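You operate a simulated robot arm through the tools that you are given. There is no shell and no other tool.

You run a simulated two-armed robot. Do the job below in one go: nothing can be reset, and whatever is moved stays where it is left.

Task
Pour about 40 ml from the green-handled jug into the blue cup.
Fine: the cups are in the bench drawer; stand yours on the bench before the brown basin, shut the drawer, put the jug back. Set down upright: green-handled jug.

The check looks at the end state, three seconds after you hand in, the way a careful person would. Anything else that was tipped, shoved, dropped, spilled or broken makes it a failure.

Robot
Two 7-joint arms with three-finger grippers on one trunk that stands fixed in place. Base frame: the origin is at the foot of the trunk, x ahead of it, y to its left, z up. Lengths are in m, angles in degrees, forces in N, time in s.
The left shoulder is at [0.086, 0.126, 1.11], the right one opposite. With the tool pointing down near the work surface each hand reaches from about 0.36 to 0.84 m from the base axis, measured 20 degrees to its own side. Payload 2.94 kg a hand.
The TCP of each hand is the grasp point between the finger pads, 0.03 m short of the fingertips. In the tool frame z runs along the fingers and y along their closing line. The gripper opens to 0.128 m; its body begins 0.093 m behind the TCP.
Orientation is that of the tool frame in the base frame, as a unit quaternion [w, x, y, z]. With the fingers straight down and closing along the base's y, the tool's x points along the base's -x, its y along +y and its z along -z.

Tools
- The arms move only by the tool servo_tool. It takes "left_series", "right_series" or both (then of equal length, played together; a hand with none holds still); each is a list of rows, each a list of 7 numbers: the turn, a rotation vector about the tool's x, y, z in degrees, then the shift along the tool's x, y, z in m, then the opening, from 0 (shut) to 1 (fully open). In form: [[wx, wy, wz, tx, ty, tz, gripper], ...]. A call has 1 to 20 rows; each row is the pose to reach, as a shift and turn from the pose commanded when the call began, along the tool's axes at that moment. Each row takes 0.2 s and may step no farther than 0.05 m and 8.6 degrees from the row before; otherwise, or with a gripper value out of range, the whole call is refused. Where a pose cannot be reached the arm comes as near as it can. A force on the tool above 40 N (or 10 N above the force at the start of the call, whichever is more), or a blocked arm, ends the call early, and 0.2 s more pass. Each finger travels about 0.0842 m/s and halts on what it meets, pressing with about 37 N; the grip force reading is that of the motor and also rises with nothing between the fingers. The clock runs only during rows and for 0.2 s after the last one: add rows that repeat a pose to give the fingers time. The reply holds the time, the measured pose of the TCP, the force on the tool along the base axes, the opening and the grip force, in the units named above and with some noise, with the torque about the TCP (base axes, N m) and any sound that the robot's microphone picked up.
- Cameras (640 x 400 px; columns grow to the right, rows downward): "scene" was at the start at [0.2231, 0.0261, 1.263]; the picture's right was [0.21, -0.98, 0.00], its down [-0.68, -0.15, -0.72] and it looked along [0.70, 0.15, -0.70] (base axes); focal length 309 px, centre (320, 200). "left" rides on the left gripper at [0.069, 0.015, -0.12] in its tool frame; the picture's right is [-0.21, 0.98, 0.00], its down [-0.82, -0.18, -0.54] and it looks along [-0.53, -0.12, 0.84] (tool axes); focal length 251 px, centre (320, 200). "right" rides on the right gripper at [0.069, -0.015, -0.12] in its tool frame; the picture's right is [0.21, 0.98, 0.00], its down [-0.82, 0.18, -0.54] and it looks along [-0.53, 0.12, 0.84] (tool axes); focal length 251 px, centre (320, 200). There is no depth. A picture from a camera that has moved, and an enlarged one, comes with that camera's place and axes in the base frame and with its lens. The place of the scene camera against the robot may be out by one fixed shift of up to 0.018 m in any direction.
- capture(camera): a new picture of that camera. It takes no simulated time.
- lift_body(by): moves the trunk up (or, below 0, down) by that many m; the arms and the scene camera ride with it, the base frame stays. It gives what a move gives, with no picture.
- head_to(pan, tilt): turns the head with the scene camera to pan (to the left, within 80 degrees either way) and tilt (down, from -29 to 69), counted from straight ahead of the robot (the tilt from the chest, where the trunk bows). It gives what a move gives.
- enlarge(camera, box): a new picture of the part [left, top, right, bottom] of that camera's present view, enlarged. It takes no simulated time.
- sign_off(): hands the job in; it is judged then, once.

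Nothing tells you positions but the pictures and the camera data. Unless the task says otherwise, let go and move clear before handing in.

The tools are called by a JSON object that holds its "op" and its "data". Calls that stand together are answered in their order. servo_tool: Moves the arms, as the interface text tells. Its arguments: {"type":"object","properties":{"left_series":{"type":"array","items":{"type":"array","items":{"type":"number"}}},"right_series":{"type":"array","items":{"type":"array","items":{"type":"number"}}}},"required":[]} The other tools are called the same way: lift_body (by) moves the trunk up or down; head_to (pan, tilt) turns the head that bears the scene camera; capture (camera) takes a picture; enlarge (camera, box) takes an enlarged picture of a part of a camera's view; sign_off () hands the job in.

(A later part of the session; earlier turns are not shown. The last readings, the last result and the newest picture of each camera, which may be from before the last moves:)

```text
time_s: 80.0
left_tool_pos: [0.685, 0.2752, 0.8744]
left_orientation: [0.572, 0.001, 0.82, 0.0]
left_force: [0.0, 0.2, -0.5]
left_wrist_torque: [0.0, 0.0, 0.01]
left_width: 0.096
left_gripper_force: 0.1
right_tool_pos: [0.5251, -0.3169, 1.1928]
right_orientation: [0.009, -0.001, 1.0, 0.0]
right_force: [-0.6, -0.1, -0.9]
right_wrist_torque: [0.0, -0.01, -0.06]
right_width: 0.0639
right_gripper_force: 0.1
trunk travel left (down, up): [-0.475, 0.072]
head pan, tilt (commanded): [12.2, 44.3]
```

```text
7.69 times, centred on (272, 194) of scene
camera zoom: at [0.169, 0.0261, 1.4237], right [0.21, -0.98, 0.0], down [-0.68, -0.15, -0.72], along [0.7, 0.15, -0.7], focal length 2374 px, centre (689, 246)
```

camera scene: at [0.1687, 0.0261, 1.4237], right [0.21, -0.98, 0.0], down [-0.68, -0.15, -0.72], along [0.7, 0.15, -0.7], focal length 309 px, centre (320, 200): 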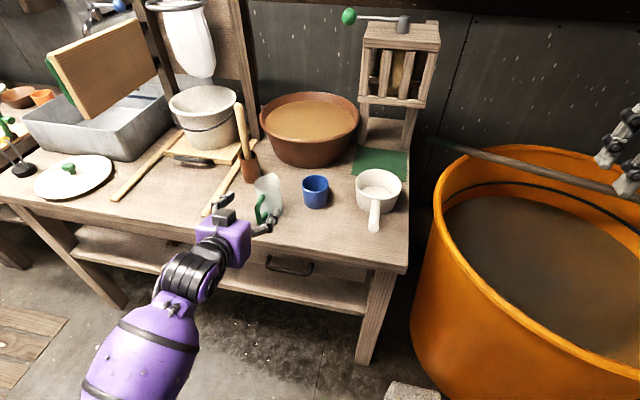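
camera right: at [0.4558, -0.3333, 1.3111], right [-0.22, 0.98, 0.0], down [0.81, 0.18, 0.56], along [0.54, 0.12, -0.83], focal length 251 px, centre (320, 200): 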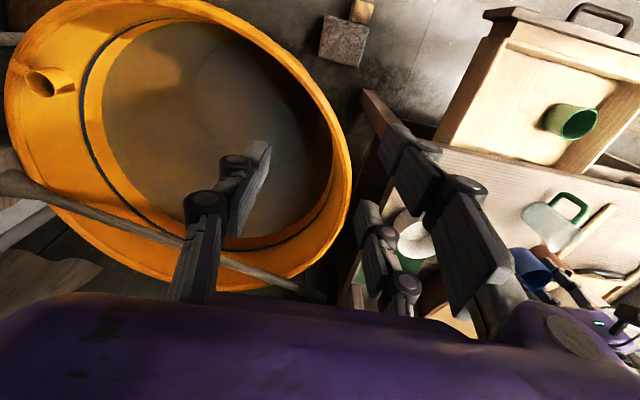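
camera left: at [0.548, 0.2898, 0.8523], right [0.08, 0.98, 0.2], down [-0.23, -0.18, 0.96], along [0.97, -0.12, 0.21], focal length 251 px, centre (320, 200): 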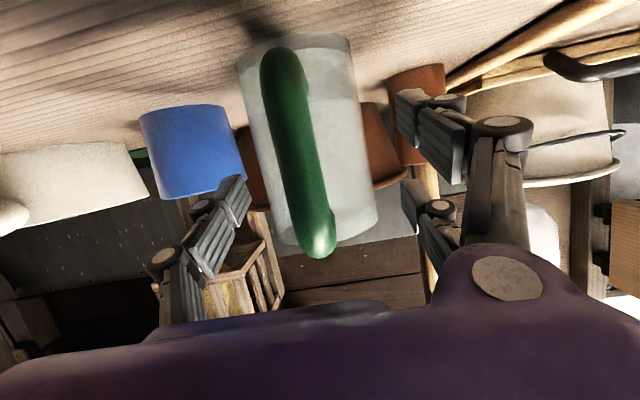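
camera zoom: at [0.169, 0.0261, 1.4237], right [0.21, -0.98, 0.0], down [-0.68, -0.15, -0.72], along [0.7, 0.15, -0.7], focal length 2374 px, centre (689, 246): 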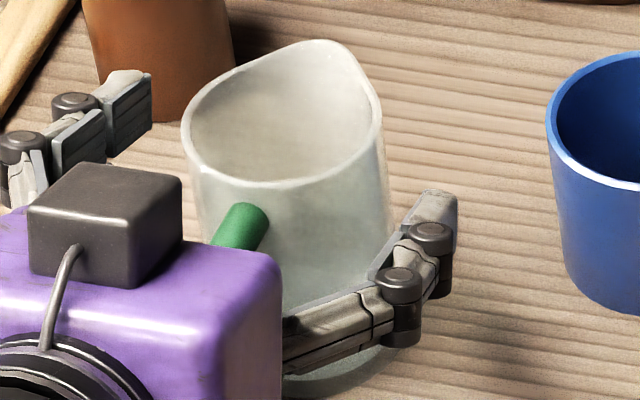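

Judging by the surface seen in the mouth, the jug is quite full, with the liquid only about 1–2 cm below the rim. So I must move it slowly and level. Advancing the last 2 cm, then closing on the body.

{"op": "servo_tool", "data": {"left_series": [[0, 0, 0, 0, 0.0005, 0.008, 0.75], [0, 0, 0, 0, 0.0005, 0.016, 0.75], [0, 0, 0, 0, 0.0005, 0.022, 0.75], [0, 0, 0, 0, 0.0005, 0.022, 0.75]]}}

{"op": "capture", "data": {"camera": "left"}}

{"op": "enlarge", "data": {"camera": "scene", "box": [220, 150, 348, 230]}}

{"op": "enlarge", "data": {"camera": "right", "box": [500, 170, 612, 260]}}

```text
time_s: 81.0
left_tool_pos: [0.7055, 0.2744, 0.8667]
left_orientation: [0.573, 0.001, 0.82, -0.001]
left_force: [-0.3, 0.5, 0.6]
left_wrist_torque: [-0.02, -0.01, 0.02]
left_width: 0.0961
left_gripper_force: 0.1
right_tool_pos: [0.526, -0.3167, 1.1933]
right_orientation: [0.009, -0.002, 1.0, 0.0]
right_force: [0.3, 0.2, -0.7]
right_wrist_torque: [0.0, 0.06, -0.05]
right_width: 0.0643
right_gripper_force: 0.1
trunk travel left (down, up): [-0.475, 0.072]
head pan, tilt (commanded): [12.2, 44.3]
```

```text
taken
camera left: at [0.569, 0.2891, 0.8449], right [0.08, 0.98, 0.2], down [-0.23, -0.18, 0.96], along [0.97, -0.12, 0.21], focal length 251 px, centre (320, 200)
```

left: 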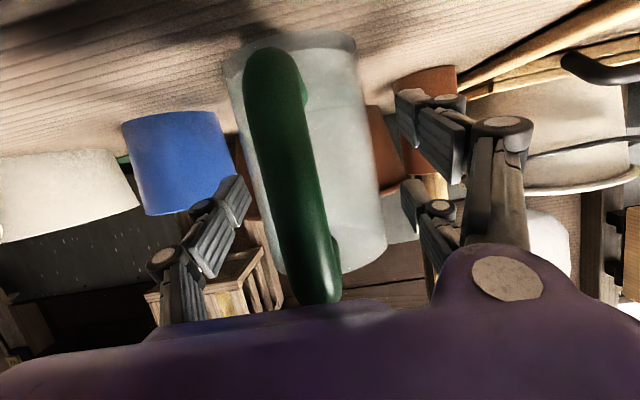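

```text
5.00 times, centred on (284, 190) of scene
camera zoom: at [0.1691, 0.0261, 1.4237], right [0.21, -0.98, 0.0], down [-0.68, -0.15, -0.72], along [0.7, 0.15, -0.7], focal length 1543 px, centre (500, 250)
```

zoom: 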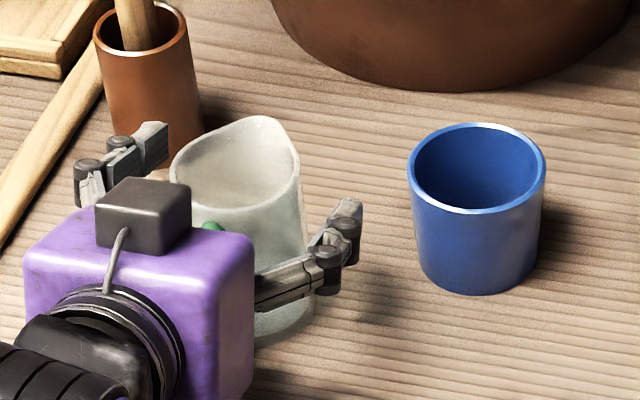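

```text
4.44 times, centred on (556, 215) of right
camera zoom: at [0.4554, -0.3318, 1.3115], right [-0.22, 0.98, 0.0], down [0.81, 0.18, 0.56], along [0.54, 0.12, -0.83], focal length 1118 px, centre (-729, 133)
```

zoom: 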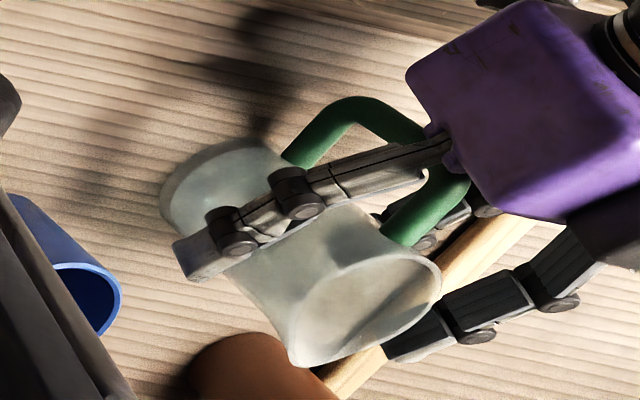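

The jug is centred between the fingers with the handle clear of the palm. Closing.

{"op": "servo_tool", "data": {"left_series": [[0, 0, 0, 0, 0, 0, 0.65], [0, 0, 0, 0, 0, 0, 0.55], [0, 0, 0, 0, 0, 0, 0.45], [0, 0, 0, 0, 0, 0, 0.4], [0, 0, 0, 0, 0, 0, 0.38], [0, 0, 0, 0, 0, 0, 0.38]]}}

{"op": "capture", "data": {"camera": "left"}}

{"op": "enlarge", "data": {"camera": "scene", "box": [220, 150, 348, 230]}}

```text
time_s: 82.4
left_tool_pos: [0.7054, 0.2754, 0.8661]
left_orientation: [0.573, 0.002, 0.82, -0.001]
left_force: [0.0, 0.8, 0.9]
left_wrist_torque: [0.16, 0.01, -0.02]
left_width: 0.0612
left_gripper_force: 36.8
right_tool_pos: [0.5256, -0.3167, 1.1924]
right_orientation: [0.009, -0.002, 1.0, 0.001]
right_force: [0.0, -1.2, 0.4]
right_wrist_torque: [0.03, 0.0, 0.02]
right_width: 0.064
right_gripper_force: 0.0
trunk travel left (down, up): [-0.475, 0.072]
head pan, tilt (commanded): [12.2, 44.3]
```

```text
taken
camera left: at [0.5691, 0.2891, 0.8452], right [0.08, 0.98, 0.2], down [-0.23, -0.18, 0.96], along [0.97, -0.12, 0.21], focal length 251 px, centre (320, 200)
```

left: 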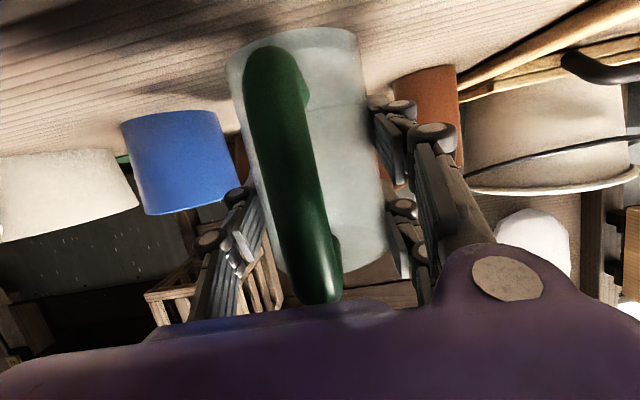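

```text
5.00 times, centred on (284, 190) of scene
camera zoom: at [0.1691, 0.0262, 1.4237], right [0.21, -0.98, 0.0], down [-0.68, -0.15, -0.72], along [0.7, 0.15, -0.7], focal length 1543 px, centre (500, 250)
```

zoom: 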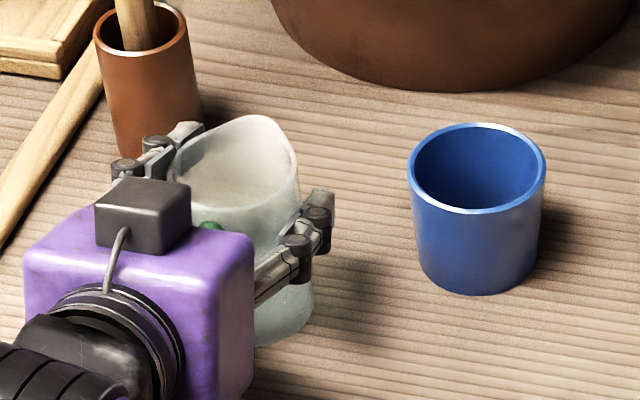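

The jug is held at 61 mm with 37 N and hasn't shifted; its home TCP pose is (0.705, 0.275, 0.866). Lifting it straight up, slowly.

{"op": "servo_tool", "data": {"left_series": [[0, 0, 0, -0.0019, 0, -0.0007, 0.38], [0, 0, 0, -0.0056, 0, -0.0021, 0.38], [0, 0, 0, -0.0113, 0, -0.0041, 0.38], [0, 0, 0, -0.0188, 0, -0.0068, 0.38], [0, 0, 0, -0.0282, 0, -0.0103, 0.38], [0, 0, 0, -0.0376, 0, -0.0137, 0.38], [0, 0, 0, -0.047, 0, -0.0171, 0.38], [0, 0, 0, -0.0564, 0, -0.0205, 0.38], [0, 0, 0, -0.0658, 0, -0.0239, 0.38], [0, 0, 0, -0.0733, 0, -0.0267, 0.38], [0, 0, 0, -0.079, 0, -0.0287, 0.38], [0, 0, 0, -0.0827, 0, -0.0301, 0.38], [0, 0, 0, -0.0846, 0, -0.0308, 0.38], [0, 0, 0, -0.0846, 0, -0.0308, 0.38], [0, 0, 0, -0.0846, 0, -0.0308, 0.38]]}}

{"op": "capture", "data": {"camera": "scene"}}

{"op": "capture", "data": {"camera": "left"}}

```text
time_s: 85.6
left_tool_pos: [0.7042, 0.2754, 0.9549]
left_orientation: [0.573, 0.001, 0.82, 0.0]
left_force: [-0.8, -0.1, -0.6]
left_wrist_torque: [0.02, -0.03, -0.03]
left_width: 0.0617
left_gripper_force: 37.4
right_tool_pos: [0.5266, -0.317, 1.1935]
right_orientation: [0.009, -0.002, 1.0, 0.0]
right_force: [0.3, -0.5, -0.1]
right_wrist_torque: [-0.01, -0.03, 0.01]
right_width: 0.0639
right_gripper_force: 0.0
trunk travel left (down, up): [-0.475, 0.072]
head pan, tilt (commanded): [12.2, 44.3]
```

```text
taken
camera scene: at [0.1694, 0.0262, 1.4236], right [0.21, -0.98, 0.0], down [-0.68, -0.15, -0.72], along [0.7, 0.15, -0.7], focal length 309 px, centre (320, 200)
```

scene: 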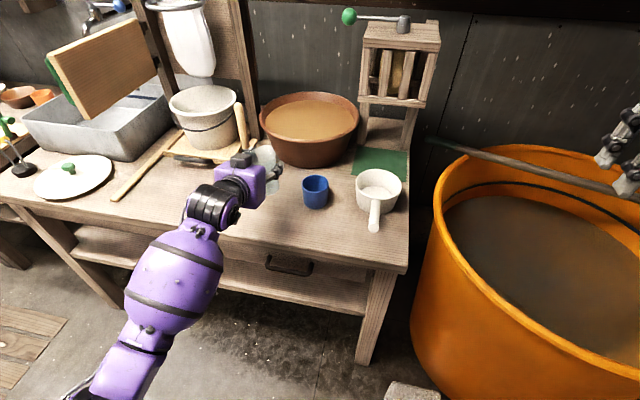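

```text
taken
camera left: at [0.568, 0.2897, 0.9337], right [0.08, 0.98, 0.2], down [-0.23, -0.18, 0.96], along [0.97, -0.12, 0.21], focal length 251 px, centre (320, 200)
```

left: 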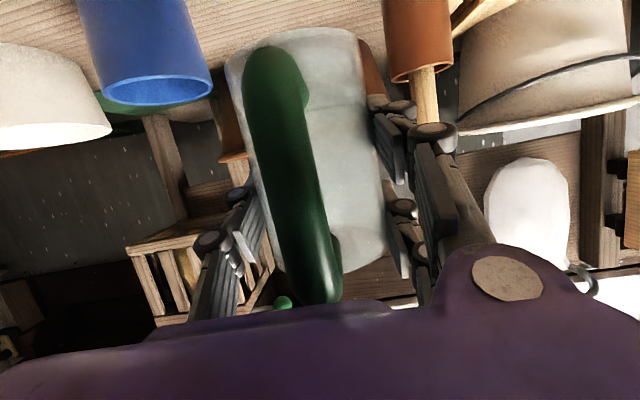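

The jug is up at z≈0.955 and level. I'll take a couple of held force readings and look at the liquid line through the wall.

{"op": "servo_tool", "data": {"left_series": [[0, 0, 0, 0, 0, 0, 0.38], [0, 0, 0, 0, 0, 0, 0.38]]}}

{"op": "enlarge", "data": {"camera": "left", "box": [210, 20, 402, 140]}}

{"op": "enlarge", "data": {"camera": "left", "box": [210, 170, 402, 290]}}

{"op": "enlarge", "data": {"camera": "right", "box": [500, 190, 628, 290]}}

{"op": "enlarge", "data": {"camera": "scene", "box": [230, 130, 310, 180]}}

```text
time_s: 86.2
left_tool_pos: [0.7046, 0.2753, 0.9548]
left_orientation: [0.573, 0.001, 0.819, 0.0]
left_force: [-0.5, -1.0, -1.2]
left_wrist_torque: [0.01, 0.0, -0.04]
left_width: 0.0613
left_gripper_force: 36.5
right_tool_pos: [0.5259, -0.3167, 1.1932]
right_orientation: [0.009, -0.002, 1.0, 0.0]
right_force: [0.8, 0.7, -1.2]
right_wrist_torque: [-0.01, -0.02, 0.0]
right_width: 0.064
right_gripper_force: 0.0
trunk travel left (down, up): [-0.475, 0.072]
head pan, tilt (commanded): [12.2, 44.3]
```

```text
3.33 times, centred on (306, 80) of left
camera zoom: at [0.5679, 0.2897, 0.9336], right [0.08, 0.98, 0.2], down [-0.23, -0.18, 0.96], along [0.97, -0.12, 0.21], focal length 838 px, centre (367, 600)
```

zoom: 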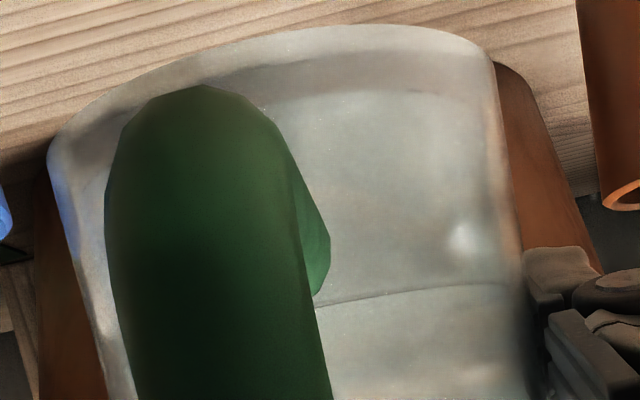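

```text
3.33 times, centred on (306, 230) of left
camera zoom: at [0.5679, 0.2897, 0.9336], right [0.08, 0.98, 0.2], down [-0.23, -0.18, 0.96], along [0.97, -0.12, 0.21], focal length 838 px, centre (367, 100)
```

zoom: 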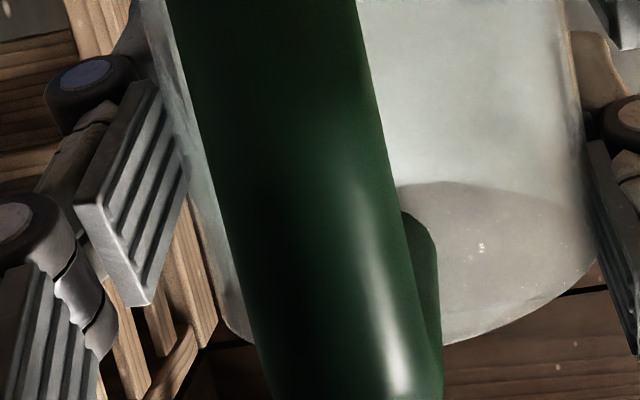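

```text
4.00 times, centred on (564, 240) of right
camera zoom: at [0.4557, -0.3317, 1.3114], right [-0.22, 0.98, 0.0], down [0.81, 0.18, 0.55], along [0.54, 0.12, -0.83], focal length 1006 px, centre (-656, 40)
```

zoom: 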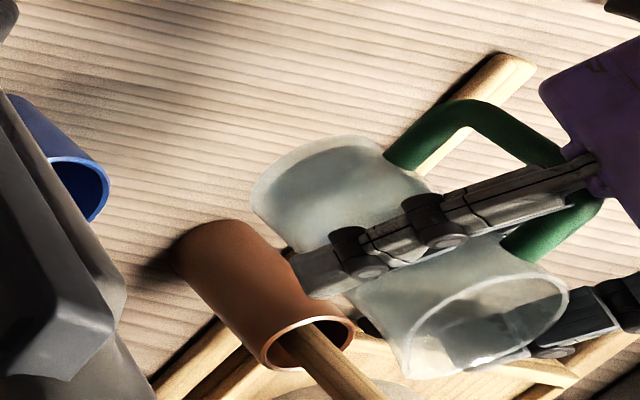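

```text
8.00 times, centred on (270, 155) of scene
camera zoom: at [0.1694, 0.0262, 1.4236], right [0.21, -0.98, 0.0], down [-0.68, -0.15, -0.72], along [0.7, 0.15, -0.7], focal length 2469 px, centre (720, 560)
```

zoom: 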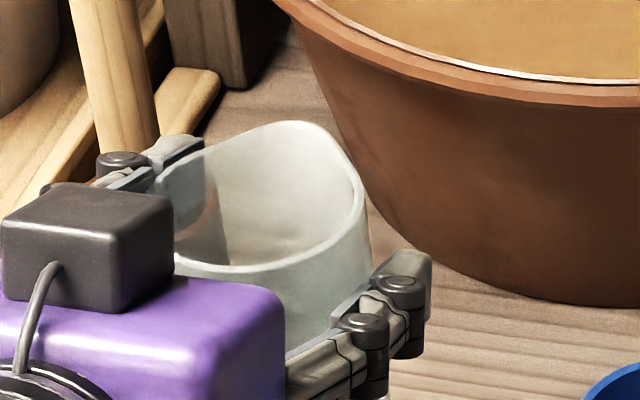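

The faint line sits about 2–2.5 cm above the jug's base, and the load is only about 1 N, so the jug may hold less than I thought. I'll take more force readings while I bring the right hand's camera over to watch the cup.

{"op": "servo_tool", "data": {"left_series": [[0, 0, 0, 0, 0, 0, 0.38], [0, 0, 0, 0, 0, 0, 0.38], [0, 0, 0, 0, 0, 0, 0.38], [0, 0, 0, 0, 0, 0, 0.38], [0, 0, 0, 0, 0, 0, 0.38]], "right_series": [[0, 0, 0, -0.01, 0.015, 0.02, 0.5], [0, 0, 0, -0.02, 0.03, 0.045, 0.5], [0, 0, 0, -0.03, 0.045, 0.07, 0.5], [0, 0, 0, -0.04, 0.06, 0.095, 0.5], [0, 0, 0, -0.05, 0.075, 0.12, 0.5]]}}

{"op": "capture", "data": {"camera": "right"}}

```text
time_s: 87.4
left_tool_pos: [0.7044, 0.275, 0.9544]
left_orientation: [0.573, 0.001, 0.82, 0.0]
left_force: [-0.4, -0.2, -1.6]
left_wrist_torque: [0.04, -0.01, -0.03]
left_width: 0.0616
left_gripper_force: 37.3
right_tool_pos: [0.579, -0.2399, 1.073]
right_orientation: [0.009, -0.002, 1.0, -0.001]
right_force: [0.4, -0.6, 0.7]
right_wrist_torque: [-0.01, 0.01, 0.01]
right_width: 0.0639
right_gripper_force: 0.1
trunk travel left (down, up): [-0.475, 0.072]
head pan, tilt (commanded): [12.2, 44.3]
```

```text
taken
camera right: at [0.5091, -0.2553, 1.1898], right [-0.22, 0.98, 0.0], down [0.81, 0.18, 0.55], along [0.54, 0.12, -0.83], focal length 251 px, centre (320, 200)
```

right: 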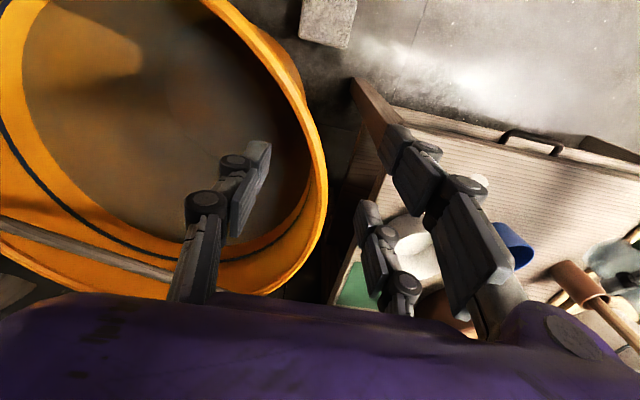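

The load reads about 1–1.6 N, so the jug and its contents are light. I'll swing the right hand to the side with a −45° roll so its camera can watch the cup during the pour, well clear of the left hand and the scoop.

{"op": "servo_tool", "data": {"right_series": [[0, 0, -6.5, -0.016, 0.018, 0.01, 0.4], [0, 0, -13, -0.032, 0.037, 0.02, 0.4], [0, 0, -19.5, -0.048, 0.055, 0.03, 0.4], [0, 0, -26, -0.064, 0.074, 0.04, 0.4], [0, 0, -32.5, -0.08, 0.093, 0.05, 0.4], [0, 0, -39, -0.095, 0.111, 0.062, 0.4], [0, 0, -45, -0.111, 0.13, 0.073, 0.4]]}}

{"op": "capture", "data": {"camera": "right"}}

{"op": "capture", "data": {"camera": "scene"}}

```text
time_s: 89.0
left_tool_pos: [0.7045, 0.2756, 0.9538]
left_orientation: [0.574, 0.001, 0.819, 0.0]
left_force: [0.4, 0.1, -1.3]
left_wrist_torque: [0.03, -0.01, -0.01]
left_width: 0.0611
left_gripper_force: 37.0
right_tool_pos: [0.6698, -0.1357, 1.018]
right_orientation: [0.008, -0.318, 0.948, -0.002]
right_force: [-0.2, -0.8, -0.4]
right_wrist_torque: [-0.01, 0.0, 0.03]
right_width: 0.0511
right_gripper_force: 0.1
right hand out of reach, approached as far as the arm can: row 6, 7
trunk travel left (down, up): [-0.475, 0.072]
head pan, tilt (commanded): [12.2, 44.3]
```

```text
taken
camera right: at [0.6219, -0.1889, 1.1371], right [-0.76, 0.65, -0.01], down [0.54, 0.64, 0.55], along [0.37, 0.41, -0.83], focal length 251 px, centre (320, 200)
```

right: 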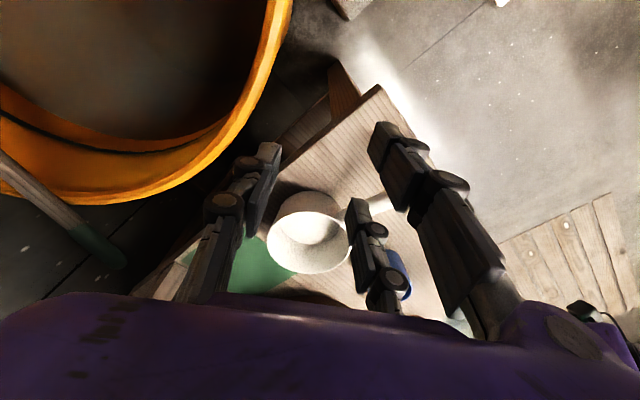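

```text
taken
camera scene: at [0.169, 0.0259, 1.4237], right [0.21, -0.98, 0.0], down [-0.68, -0.15, -0.72], along [0.7, 0.15, -0.7], focal length 309 px, centre (320, 200)
```

scene: 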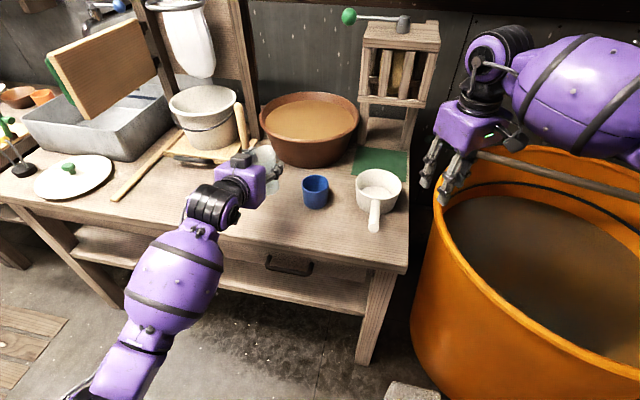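

The right camera can't see the cup past its own fingers from there. Instead I'll pour with the jug yawed 45° inward, so the scene camera keeps a clear view of the cup. The right hand backs off, and the jug moves slowly beside the cup, still upright.

{"op": "servo_tool", "data": {"left_series": [[0.85, 0, 0.31, 0.0002, -0.0013, 0.0004, 0.38], [2.96, 0, 1.08, 0.0006, -0.0046, 0.0013, 0.38], [6.35, 0, 2.31, 0.0014, -0.0098, 0.0029, 0.38], [10.6, 0, 3.85, 0.0023, -0.0163, 0.0048, 0.38], [15.7, 0, 5.7, 0.0033, -0.0241, 0.0071, 0.38], [21.2, 0, 7.7, 0.0045, -0.0325, 0.0096, 0.38], [26.6, 0, 9.7, 0.0057, -0.041, 0.0121, 0.38], [31.7, 0, 11.6, 0.0068, -0.0488, 0.0144, 0.38], [36, 0, 13.1, 0.0077, -0.0553, 0.0163, 0.38], [39.3, 0, 14.3, 0.0084, -0.0605, 0.0179, 0.38], [41.5, 0, 15.1, 0.0088, -0.0637, 0.0188, 0.38], [42.3, 0, 15.4, 0.009, -0.065, 0.0192, 0.38], [42.3, 0, 15.4, 0.009, -0.065, 0.0192, 0.38]], "right_series": [[0, 0, 2.8, 0.0117, -0.0027, -0.0046, 0.4], [0, 0, 5.7, 0.0234, -0.0055, -0.0092, 0.4], [0, 0, 8.5, 0.0351, -0.0082, -0.0138, 0.4], [0, 0, 11.4, 0.0468, -0.0109, -0.0185, 0.4], [0, 0, 14.2, 0.0585, -0.0137, -0.0231, 0.4], [0, 0, 17.1, 0.0702, -0.0164, -0.0277, 0.4], [0, 0, 19.9, 0.0818, -0.0191, -0.0323, 0.4], [0, 0, 22.8, 0.0935, -0.0218, -0.0369, 0.4], [0, 0, 25.6, 0.1052, -0.0246, -0.0415, 0.4], [0, 0, 28.5, 0.1169, -0.0273, -0.0462, 0.4], [0, 0, 31.3, 0.1286, -0.03, -0.0508, 0.4], [0, 0, 34.2, 0.1403, -0.0328, -0.0554, 0.4], [0, 0, 37, 0.152, -0.0355, -0.06, 0.4]]}}

{"op": "capture", "data": {"camera": "scene"}}

{"op": "enlarge", "data": {"camera": "scene", "box": [230, 130, 358, 210]}}

{"op": "capture", "data": {"camera": "left"}}

```text
time_s: 91.8
left_tool_pos: [0.7189, 0.2097, 0.9406]
left_orientation: [0.529, 0.314, 0.758, -0.219]
left_force: [0.4, 0.3, -0.9]
left_wrist_torque: [0.02, -0.01, 0.0]
left_width: 0.0615
left_gripper_force: 37.2
right_tool_pos: [0.5706, -0.2571, 1.0781]
right_orientation: [0.009, 0.0, 1.0, 0.0]
right_force: [-0.7, -0.3, -0.9]
right_wrist_torque: [-0.01, -0.03, 0.01]
right_width: 0.0514
right_gripper_force: 0.0
trunk travel left (down, up): [-0.475, 0.072]
head pan, tilt (commanded): [12.2, 44.3]
```

```text
taken
camera scene: at [0.1689, 0.026, 1.4237], right [0.21, -0.98, 0.0], down [-0.68, -0.15, -0.72], along [0.7, 0.15, -0.7], focal length 309 px, centre (320, 200)
```

scene: 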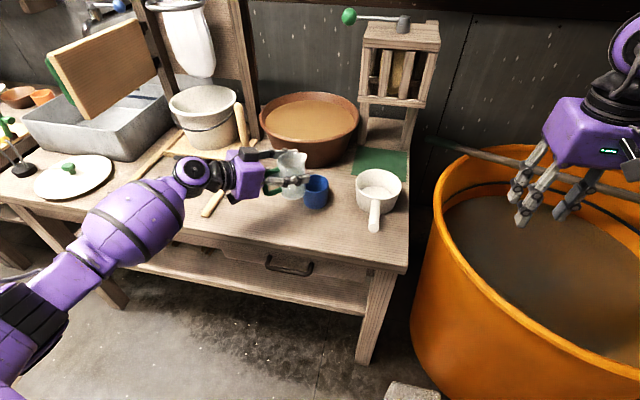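

```text
5.00 times, centred on (294, 170) of scene
camera zoom: at [0.1689, 0.026, 1.4237], right [0.21, -0.98, 0.0], down [-0.68, -0.15, -0.72], along [0.7, 0.15, -0.7], focal length 1543 px, centre (450, 350)
```

zoom: 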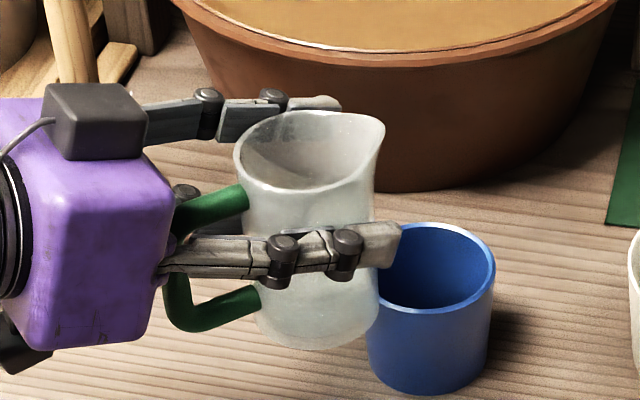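

```text
taken
camera left: at [0.6338, 0.3162, 0.9187], right [0.74, 0.64, 0.2], down [-0.29, 0.03, 0.96], along [0.6, -0.77, 0.21], focal length 251 px, centre (320, 200)
```

left: 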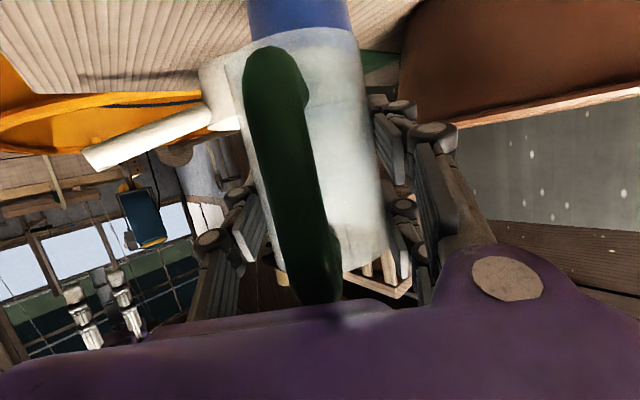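

The jug is upright beside the cup with its spout pointing over it, and the cup is in clear view. One more close look at the jug before tilting.

{"op": "enlarge", "data": {"camera": "scene", "box": [272, 146, 320, 206]}}

{"op": "enlarge", "data": {"camera": "left", "box": [210, 20, 402, 140]}}

{"op": "enlarge", "data": {"camera": "scene", "box": [290, 165, 338, 210]}}

```text
6.67 times, centred on (296, 176) of scene
camera zoom: at [0.1689, 0.026, 1.4237], right [0.21, -0.98, 0.0], down [-0.68, -0.15, -0.72], along [0.7, 0.15, -0.7], focal length 2058 px, centre (480, 360)
```

zoom: 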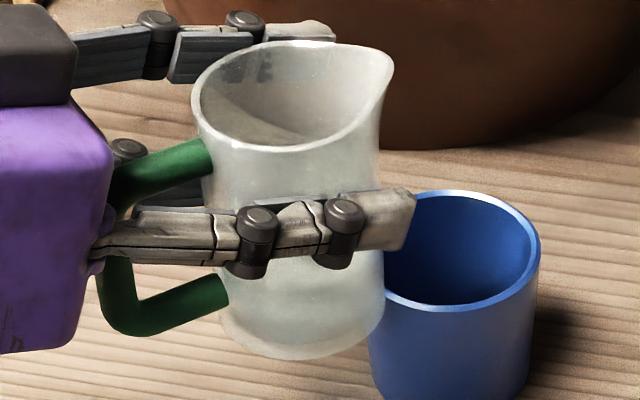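

```text
3.33 times, centred on (306, 80) of left
camera zoom: at [0.6338, 0.3162, 0.9187], right [0.74, 0.64, 0.2], down [-0.29, 0.03, 0.96], along [0.6, -0.77, 0.21], focal length 838 px, centre (367, 600)
```

zoom: 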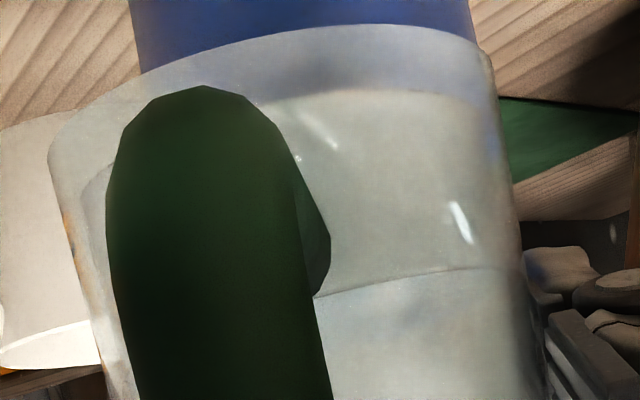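

```text
8.89 times, centred on (314, 188) of scene
camera zoom: at [0.1689, 0.026, 1.4237], right [0.21, -0.98, 0.0], down [-0.68, -0.15, -0.72], along [0.7, 0.15, -0.7], focal length 2744 px, centre (373, 311)
```

zoom: 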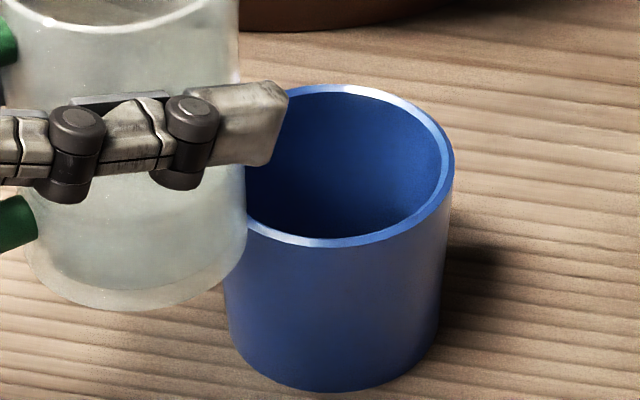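

The faint line does look like the liquid surface, about 2–2.5 cm up from the base. I'll tilt 30° slowly first; if that line moves relative to the jug, it confirms the level.

{"op": "servo_tool", "data": {"left_series": [[0, 1, 0, 0, 0, 0, 0.38], [0, 3, 0, 0, 0, 0, 0.38], [0, 6, 0, 0, 0, 0, 0.38], [0, 9, 0, 0, 0, 0, 0.38], [0, 12, 0, 0, 0, 0, 0.38], [0, 15, 0, 0, 0, 0, 0.38], [0, 18, 0, 0, 0, 0, 0.38], [0, 21, 0, 0, 0, 0, 0.38], [0, 24, 0, 0, 0, 0, 0.38], [0, 26, 0, 0, 0, 0, 0.38], [0, 27, 0, 0, 0, 0, 0.38]]}}

{"op": "enlarge", "data": {"camera": "scene", "box": [230, 130, 358, 210]}}

{"op": "enlarge", "data": {"camera": "left", "box": [210, 20, 402, 140]}}

```text
time_s: 94.2
left_tool_pos: [0.7195, 0.2109, 0.9415]
left_orientation: [0.338, 0.357, 0.859, -0.141]
left_force: [0.7, -0.1, -0.9]
left_wrist_torque: [-0.05, -0.02, -0.01]
left_width: 0.0615
left_gripper_force: 36.6
right_tool_pos: [0.5699, -0.2565, 1.0756]
right_orientation: [0.008, 0.0, 1.0, 0.0]
right_force: [-0.2, 0.0, 0.3]
right_wrist_torque: [-0.03, -0.01, 0.02]
right_width: 0.0511
right_gripper_force: 0.2
trunk travel left (down, up): [-0.475, 0.072]
head pan, tilt (commanded): [12.2, 44.3]
```

```text
5.00 times, centred on (294, 170) of scene
camera zoom: at [0.1694, 0.0261, 1.4236], right [0.21, -0.98, 0.0], down [-0.68, -0.15, -0.72], along [0.7, 0.15, -0.7], focal length 1543 px, centre (450, 350)
```

zoom: 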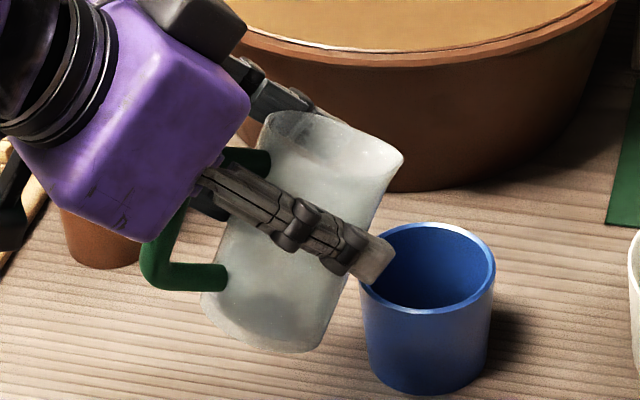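

```text
3.33 times, centred on (306, 80) of left
camera zoom: at [0.6363, 0.3137, 0.9846], right [0.8, 0.58, 0.15], down [0.04, -0.29, 0.96], along [0.59, -0.76, -0.26], focal length 838 px, centre (367, 600)
```

zoom: 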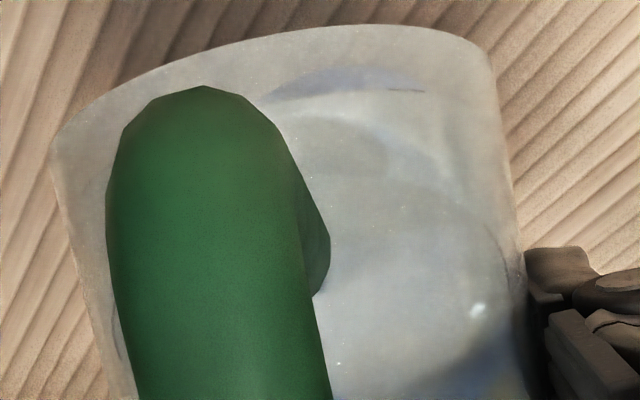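

The line shifted to stay level, so it's the liquid: only around 60 ml, meaning a steep tilt before it pours. I'll tilt on to 55° slowly.

{"op": "servo_tool", "data": {"left_series": [[0, 1, 0, 0, 0, 0, 0.38], [0, 3, 0, 0, 0, 0, 0.38], [0, 6, 0, 0, 0, 0, 0.38], [0, 9, 0, 0, 0, 0, 0.38], [0, 12, 0, 0, 0, 0, 0.38], [0, 15, 0, 0, 0, 0, 0.38], [0, 18, 0, 0, 0, 0, 0.38], [0, 21, 0, 0, 0, 0, 0.38], [0, 24, 0, 0, 0, 0, 0.38], [0, 26.5, 0, 0, 0, 0, 0.38], [0, 28, 0, 0, 0, 0, 0.38]]}}

{"op": "enlarge", "data": {"camera": "scene", "box": [230, 130, 358, 210]}}

{"op": "capture", "data": {"camera": "left"}}

```text
time_s: 96.6
left_tool_pos: [0.72, 0.21, 0.9407]
left_orientation: [0.12, 0.38, 0.916, -0.049]
left_force: [-0.7, -0.3, -1.3]
left_wrist_torque: [-0.05, -0.02, -0.01]
left_width: 0.0616
left_gripper_force: 37.0
right_tool_pos: [0.5684, -0.2556, 1.0762]
right_orientation: [0.008, 0.0, 1.0, 0.0]
right_force: [-0.1, 0.0, -0.6]
right_wrist_torque: [0.02, -0.05, 0.01]
right_width: 0.0512
right_gripper_force: 0.0
trunk travel left (down, up): [-0.475, 0.072]
head pan, tilt (commanded): [12.2, 44.3]
```

```text
5.00 times, centred on (294, 170) of scene
camera zoom: at [0.167, 0.0447, 1.431], right [0.42, -0.91, 0.0], down [-0.57, -0.27, -0.77], along [0.7, 0.32, -0.63], focal length 1543 px, centre (450, 350)
```

zoom: 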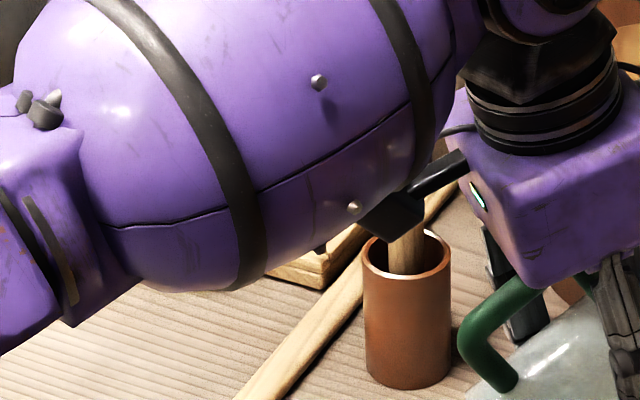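

```text
taken
camera left: at [0.6617, 0.2887, 1.0405], right [0.84, 0.54, 0.05], down [0.33, -0.59, 0.73], along [0.43, -0.6, -0.68], focal length 251 px, centre (320, 200)
```

left: 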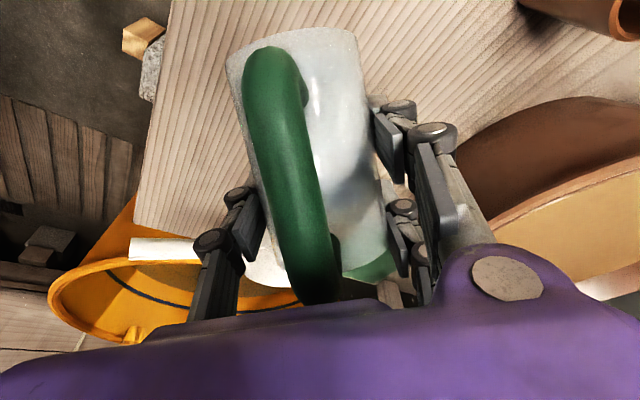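

The arm has nudged the robot's own head sideways again, so the view has shifted. I'll take a full scene picture to see where things are.

{"op": "capture", "data": {"camera": "scene"}}

{"op": "capture", "data": {"camera": "right"}}

```text
taken
camera scene: at [0.167, 0.0447, 1.431], right [0.42, -0.91, 0.0], down [-0.57, -0.27, -0.77], along [0.7, 0.32, -0.63], focal length 309 px, centre (320, 200)
```

scene: 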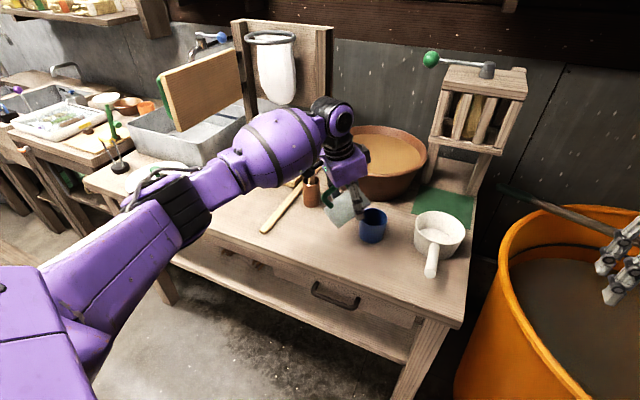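

```text
taken
camera right: at [0.4999, -0.2711, 1.1946], right [-0.21, 0.98, 0.0], down [0.81, 0.18, 0.55], along [0.54, 0.12, -0.83], focal length 251 px, centre (320, 200)
```

right: 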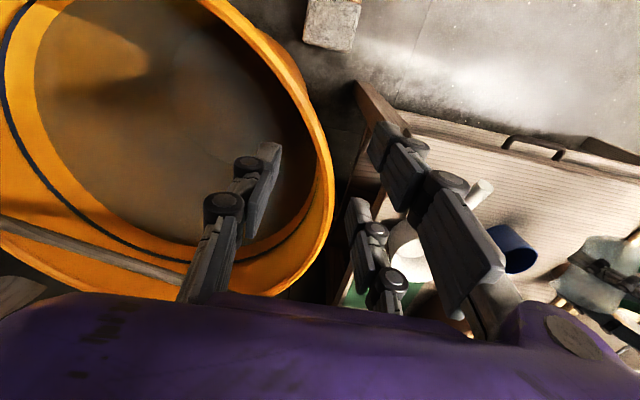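

The left upper arm is rubbing against the head at this trunk height. I'll raise the trunk 6 cm and lower the hand by the same amount: vertical motion only, so the liquid stays calm and the elbow drops away from the head.

{"op": "lift_body", "data": {"by": 0.06}}

{"op": "capture", "data": {"camera": "scene"}}

```text
time_s: 97.6
left_tool_pos: [0.7197, 0.2108, 0.9971]
left_orientation: [0.117, 0.381, 0.916, -0.05]
left_force: [-0.5, -0.3, -2.2]
left_wrist_torque: [-0.06, -0.02, -0.04]
left_width: 0.0612
left_gripper_force: 37.5
right_tool_pos: [0.5684, -0.2553, 1.133]
right_orientation: [0.007, 0.001, 1.0, 0.0]
right_force: [-0.8, 0.8, -1.3]
right_wrist_torque: [-0.01, 0.03, 0.02]
right_width: 0.0513
right_gripper_force: 0.0
trunk travel left (down, up): [-0.535, 0.012]
head pan, tilt (commanded): [12.2, 44.3]
```

```text
taken
camera scene: at [0.1102, 0.0405, 1.4957], right [0.38, -0.93, 0.0], down [-0.61, -0.25, -0.75], along [0.69, 0.28, -0.66], focal length 309 px, centre (320, 200)
```

scene: 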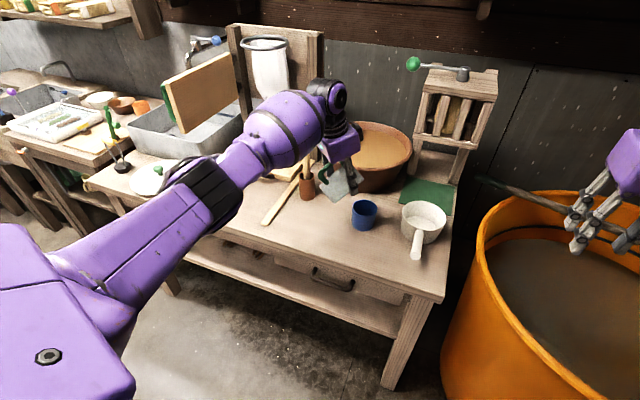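

Now lowering the hand by the same amount, straight down and slowly.

{"op": "servo_tool", "data": {"left_series": [[0, 0, 0, 0.0008, 0, 0.0029, 0.38], [0, 0, 0, 0.0025, 0, 0.0092, 0.38], [0, 0, 0, 0.0047, 0, 0.0174, 0.38], [0, 0, 0, 0.007, 0, 0.026, 0.38], [0, 0, 0, 0.0093, 0, 0.0347, 0.38], [0, 0, 0, 0.0116, 0, 0.0433, 0.38], [0, 0, 0, 0.0134, 0, 0.05, 0.38], [0, 0, 0, 0.0145, 0, 0.054, 0.38], [0, 0, 0, 0.0148, 0, 0.0551, 0.38], [0, 0, 0, 0.0148, 0, 0.0551, 0.38]]}}

{"op": "capture", "data": {"camera": "scene"}}

```text
time_s: 99.8
left_tool_pos: [0.7195, 0.2096, 0.9423]
left_orientation: [0.12, 0.38, 0.916, -0.051]
left_force: [-0.6, 0.1, -1.3]
left_wrist_torque: [-0.07, -0.06, 0.01]
left_width: 0.0615
left_gripper_force: 37.5
right_tool_pos: [0.5696, -0.2555, 1.135]
right_orientation: [0.009, 0.0, 1.0, 0.0]
right_force: [0.7, 0.0, 0.3]
right_wrist_torque: [-0.01, -0.02, 0.0]
right_width: 0.0511
right_gripper_force: 0.1
trunk travel left (down, up): [-0.535, 0.012]
head pan, tilt (commanded): [12.2, 44.3]
```

```text
taken
camera scene: at [0.1103, 0.0385, 1.4967], right [0.35, -0.94, 0.0], down [-0.61, -0.23, -0.76], along [0.71, 0.26, -0.66], focal length 309 px, centre (320, 200)
```

scene: 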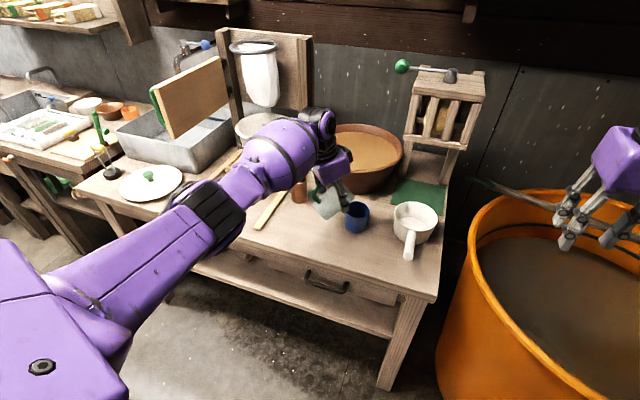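

The cup is back in view, though the head is still being pressed a little. I'll turn the head 26° left so it no longer pushes on the arm.

{"op": "head_to", "data": {"pan": 26, "tilt": 44}}

{"op": "capture", "data": {"camera": "scene"}}

```text
time_s: 100.6
left_tool_pos: [0.7201, 0.2103, 0.9425]
left_orientation: [0.119, 0.381, 0.916, -0.05]
left_force: [0.0, 0.0, -1.4]
left_wrist_torque: [-0.01, -0.01, -0.03]
left_width: 0.0613
left_gripper_force: 36.8
right_tool_pos: [0.5689, -0.2549, 1.1355]
right_orientation: [0.009, 0.0, 1.0, 0.0]
right_force: [-0.8, -0.4, 0.1]
right_wrist_torque: [0.0, -0.01, -0.04]
right_width: 0.0512
right_gripper_force: 0.0
trunk travel left (down, up): [-0.535, 0.012]
head pan, tilt (commanded): [26.0, 44.0]
```

```text
taken
camera scene: at [0.1063, 0.0442, 1.4938], right [0.42, -0.91, 0.0], down [-0.62, -0.29, -0.73], along [0.66, 0.31, -0.68], focal length 309 px, centre (320, 200)
```

scene: 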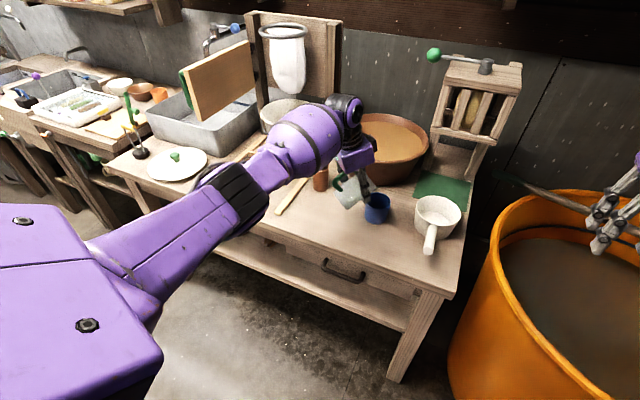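

{"op": "enlarge", "data": {"camera": "scene", "box": [325, 160, 421, 235]}}

{"op": "capture", "data": {"camera": "left"}}

```text
5.33 times, centred on (373, 198) of scene
camera zoom: at [0.1063, 0.0442, 1.4938], right [0.42, -0.91, 0.0], down [-0.62, -0.29, -0.73], along [0.66, 0.31, -0.68], focal length 1646 px, centre (37, 213)
```

zoom: 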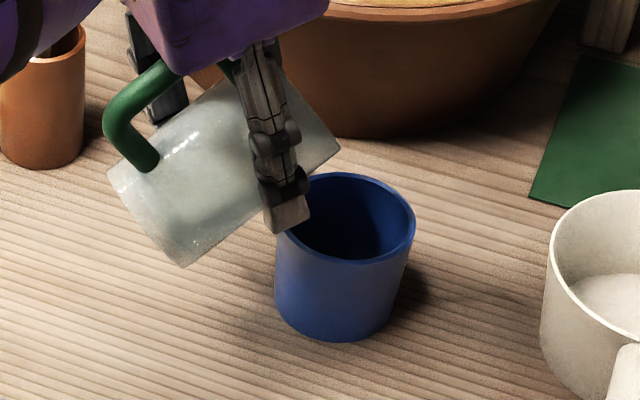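

```text
taken
camera left: at [0.6619, 0.2887, 1.0438], right [0.84, 0.54, 0.05], down [0.33, -0.59, 0.73], along [0.43, -0.6, -0.68], focal length 251 px, centre (320, 200)
```

left: 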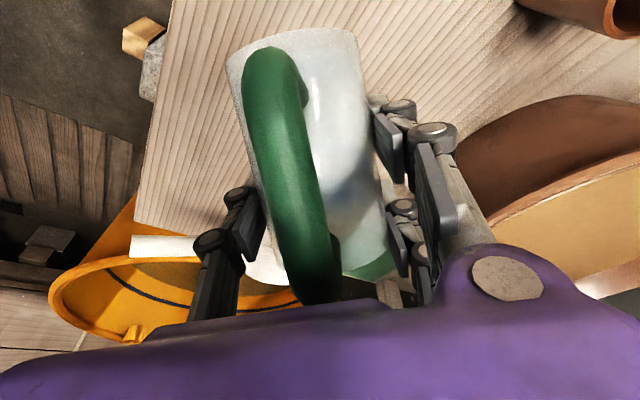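

The lip hangs over the near half of the cup, about 6–7 cm up, with clear sight of both. I'll tilt further, to 65°, in small steps and check for flow.

{"op": "servo_tool", "data": {"left_series": [[0, 1, 0, 0, 0, 0, 0.38], [0, 3, 0, 0, 0, 0, 0.38], [0, 5, 0, 0, 0, 0, 0.38], [0, 7, 0, 0, 0, 0, 0.38], [0, 9, 0, 0, 0, 0, 0.38], [0, 10, 0, 0, 0, 0, 0.38]]}}

{"op": "enlarge", "data": {"camera": "scene", "box": [325, 160, 421, 235]}}

{"op": "enlarge", "data": {"camera": "left", "box": [210, 20, 410, 300]}}

```text
time_s: 102.0
left_tool_pos: [0.7197, 0.2097, 0.9439]
left_orientation: [0.04, 0.383, 0.923, -0.017]
left_force: [-0.2, 0.0, -1.2]
left_wrist_torque: [-0.01, 0.0, 0.0]
left_width: 0.0613
left_gripper_force: 36.5
right_tool_pos: [0.5696, -0.2548, 1.137]
right_orientation: [0.008, 0.0, 1.0, 0.0]
right_force: [0.7, 0.5, -0.5]
right_wrist_torque: [-0.01, 0.0, 0.02]
right_width: 0.0512
right_gripper_force: 0.1
trunk travel left (down, up): [-0.535, 0.012]
head pan, tilt (commanded): [26.0, 44.0]
```

```text
5.33 times, centred on (373, 198) of scene
camera zoom: at [0.1042, 0.0466, 1.4923], right [0.46, -0.89, 0.0], down [-0.62, -0.32, -0.72], along [0.64, 0.33, -0.69], focal length 1646 px, centre (37, 213)
```

zoom: 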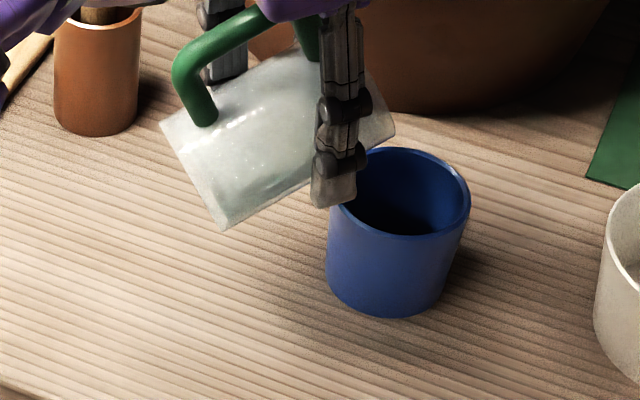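

```text
1.43 times, centred on (310, 160) of left
camera zoom: at [0.6745, 0.2755, 1.0591], right [0.84, 0.54, 0.02], down [0.42, -0.67, 0.61], along [0.34, -0.51, -0.79], focal length 359 px, centre (334, 257)
```

zoom: 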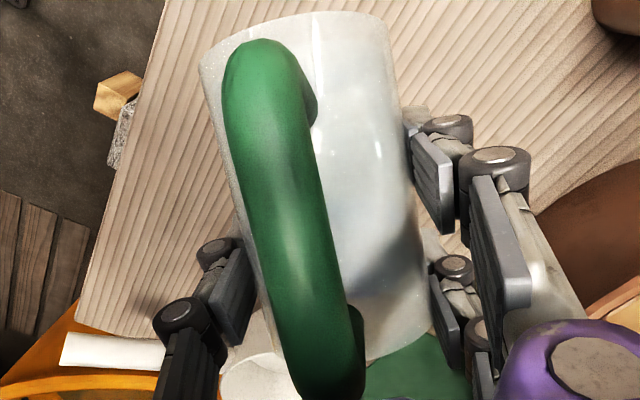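

No flow yet at 65°. Tilting on in small steps to 71°.

{"op": "servo_tool", "data": {"left_series": [[0, 1.5, 0, 0, 0, 0, 0.38], [0, 3, 0, 0, 0, 0, 0.38], [0, 4.5, 0, 0, 0, 0, 0.38], [0, 6, 0, 0, 0, 0, 0.38], [0, 6, 0, 0, 0, 0, 0.38]]}}

{"op": "enlarge", "data": {"camera": "scene", "box": [335, 160, 431, 235]}}

{"op": "enlarge", "data": {"camera": "right", "box": [460, 170, 640, 310]}}

```text
time_s: 103.2
left_tool_pos: [0.7184, 0.2078, 0.9435]
left_orientation: [-0.009, 0.384, 0.923, 0.004]
left_force: [0.1, -0.2, -1.4]
left_wrist_torque: [-0.07, -0.01, 0.02]
left_width: 0.0612
left_gripper_force: 37.5
right_tool_pos: [0.5686, -0.2557, 1.1369]
right_orientation: [0.008, 0.0, 1.0, 0.0]
right_force: [-0.3, 0.8, 0.3]
right_wrist_torque: [-0.03, 0.01, 0.0]
right_width: 0.0515
right_gripper_force: 0.1
trunk travel left (down, up): [-0.535, 0.012]
head pan, tilt (commanded): [26.0, 44.0]
```

```text
5.33 times, centred on (383, 198) of scene
camera zoom: at [0.105, 0.0456, 1.4922], right [0.44, -0.9, 0.0], down [-0.62, -0.3, -0.72], along [0.65, 0.31, -0.69], focal length 1646 px, centre (-16, 213)
```

zoom: 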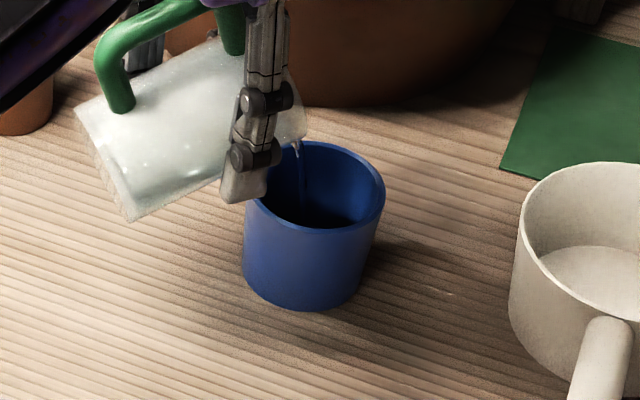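

```text
2.86 times, centred on (550, 240) of right
camera zoom: at [0.4986, -0.2696, 1.2544], right [-0.21, 0.98, 0.0], down [0.81, 0.18, 0.55], along [0.54, 0.12, -0.83], focal length 718 px, centre (-337, 86)
```

zoom: 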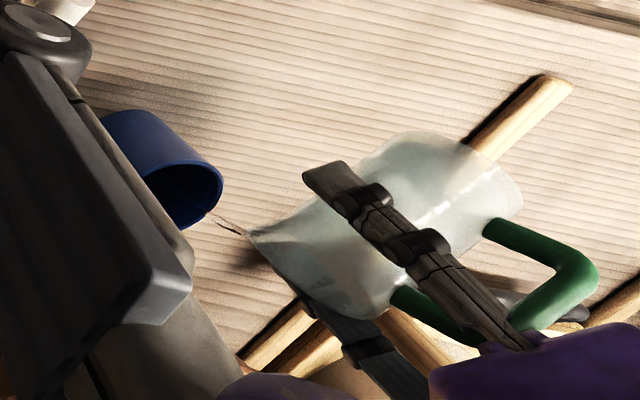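

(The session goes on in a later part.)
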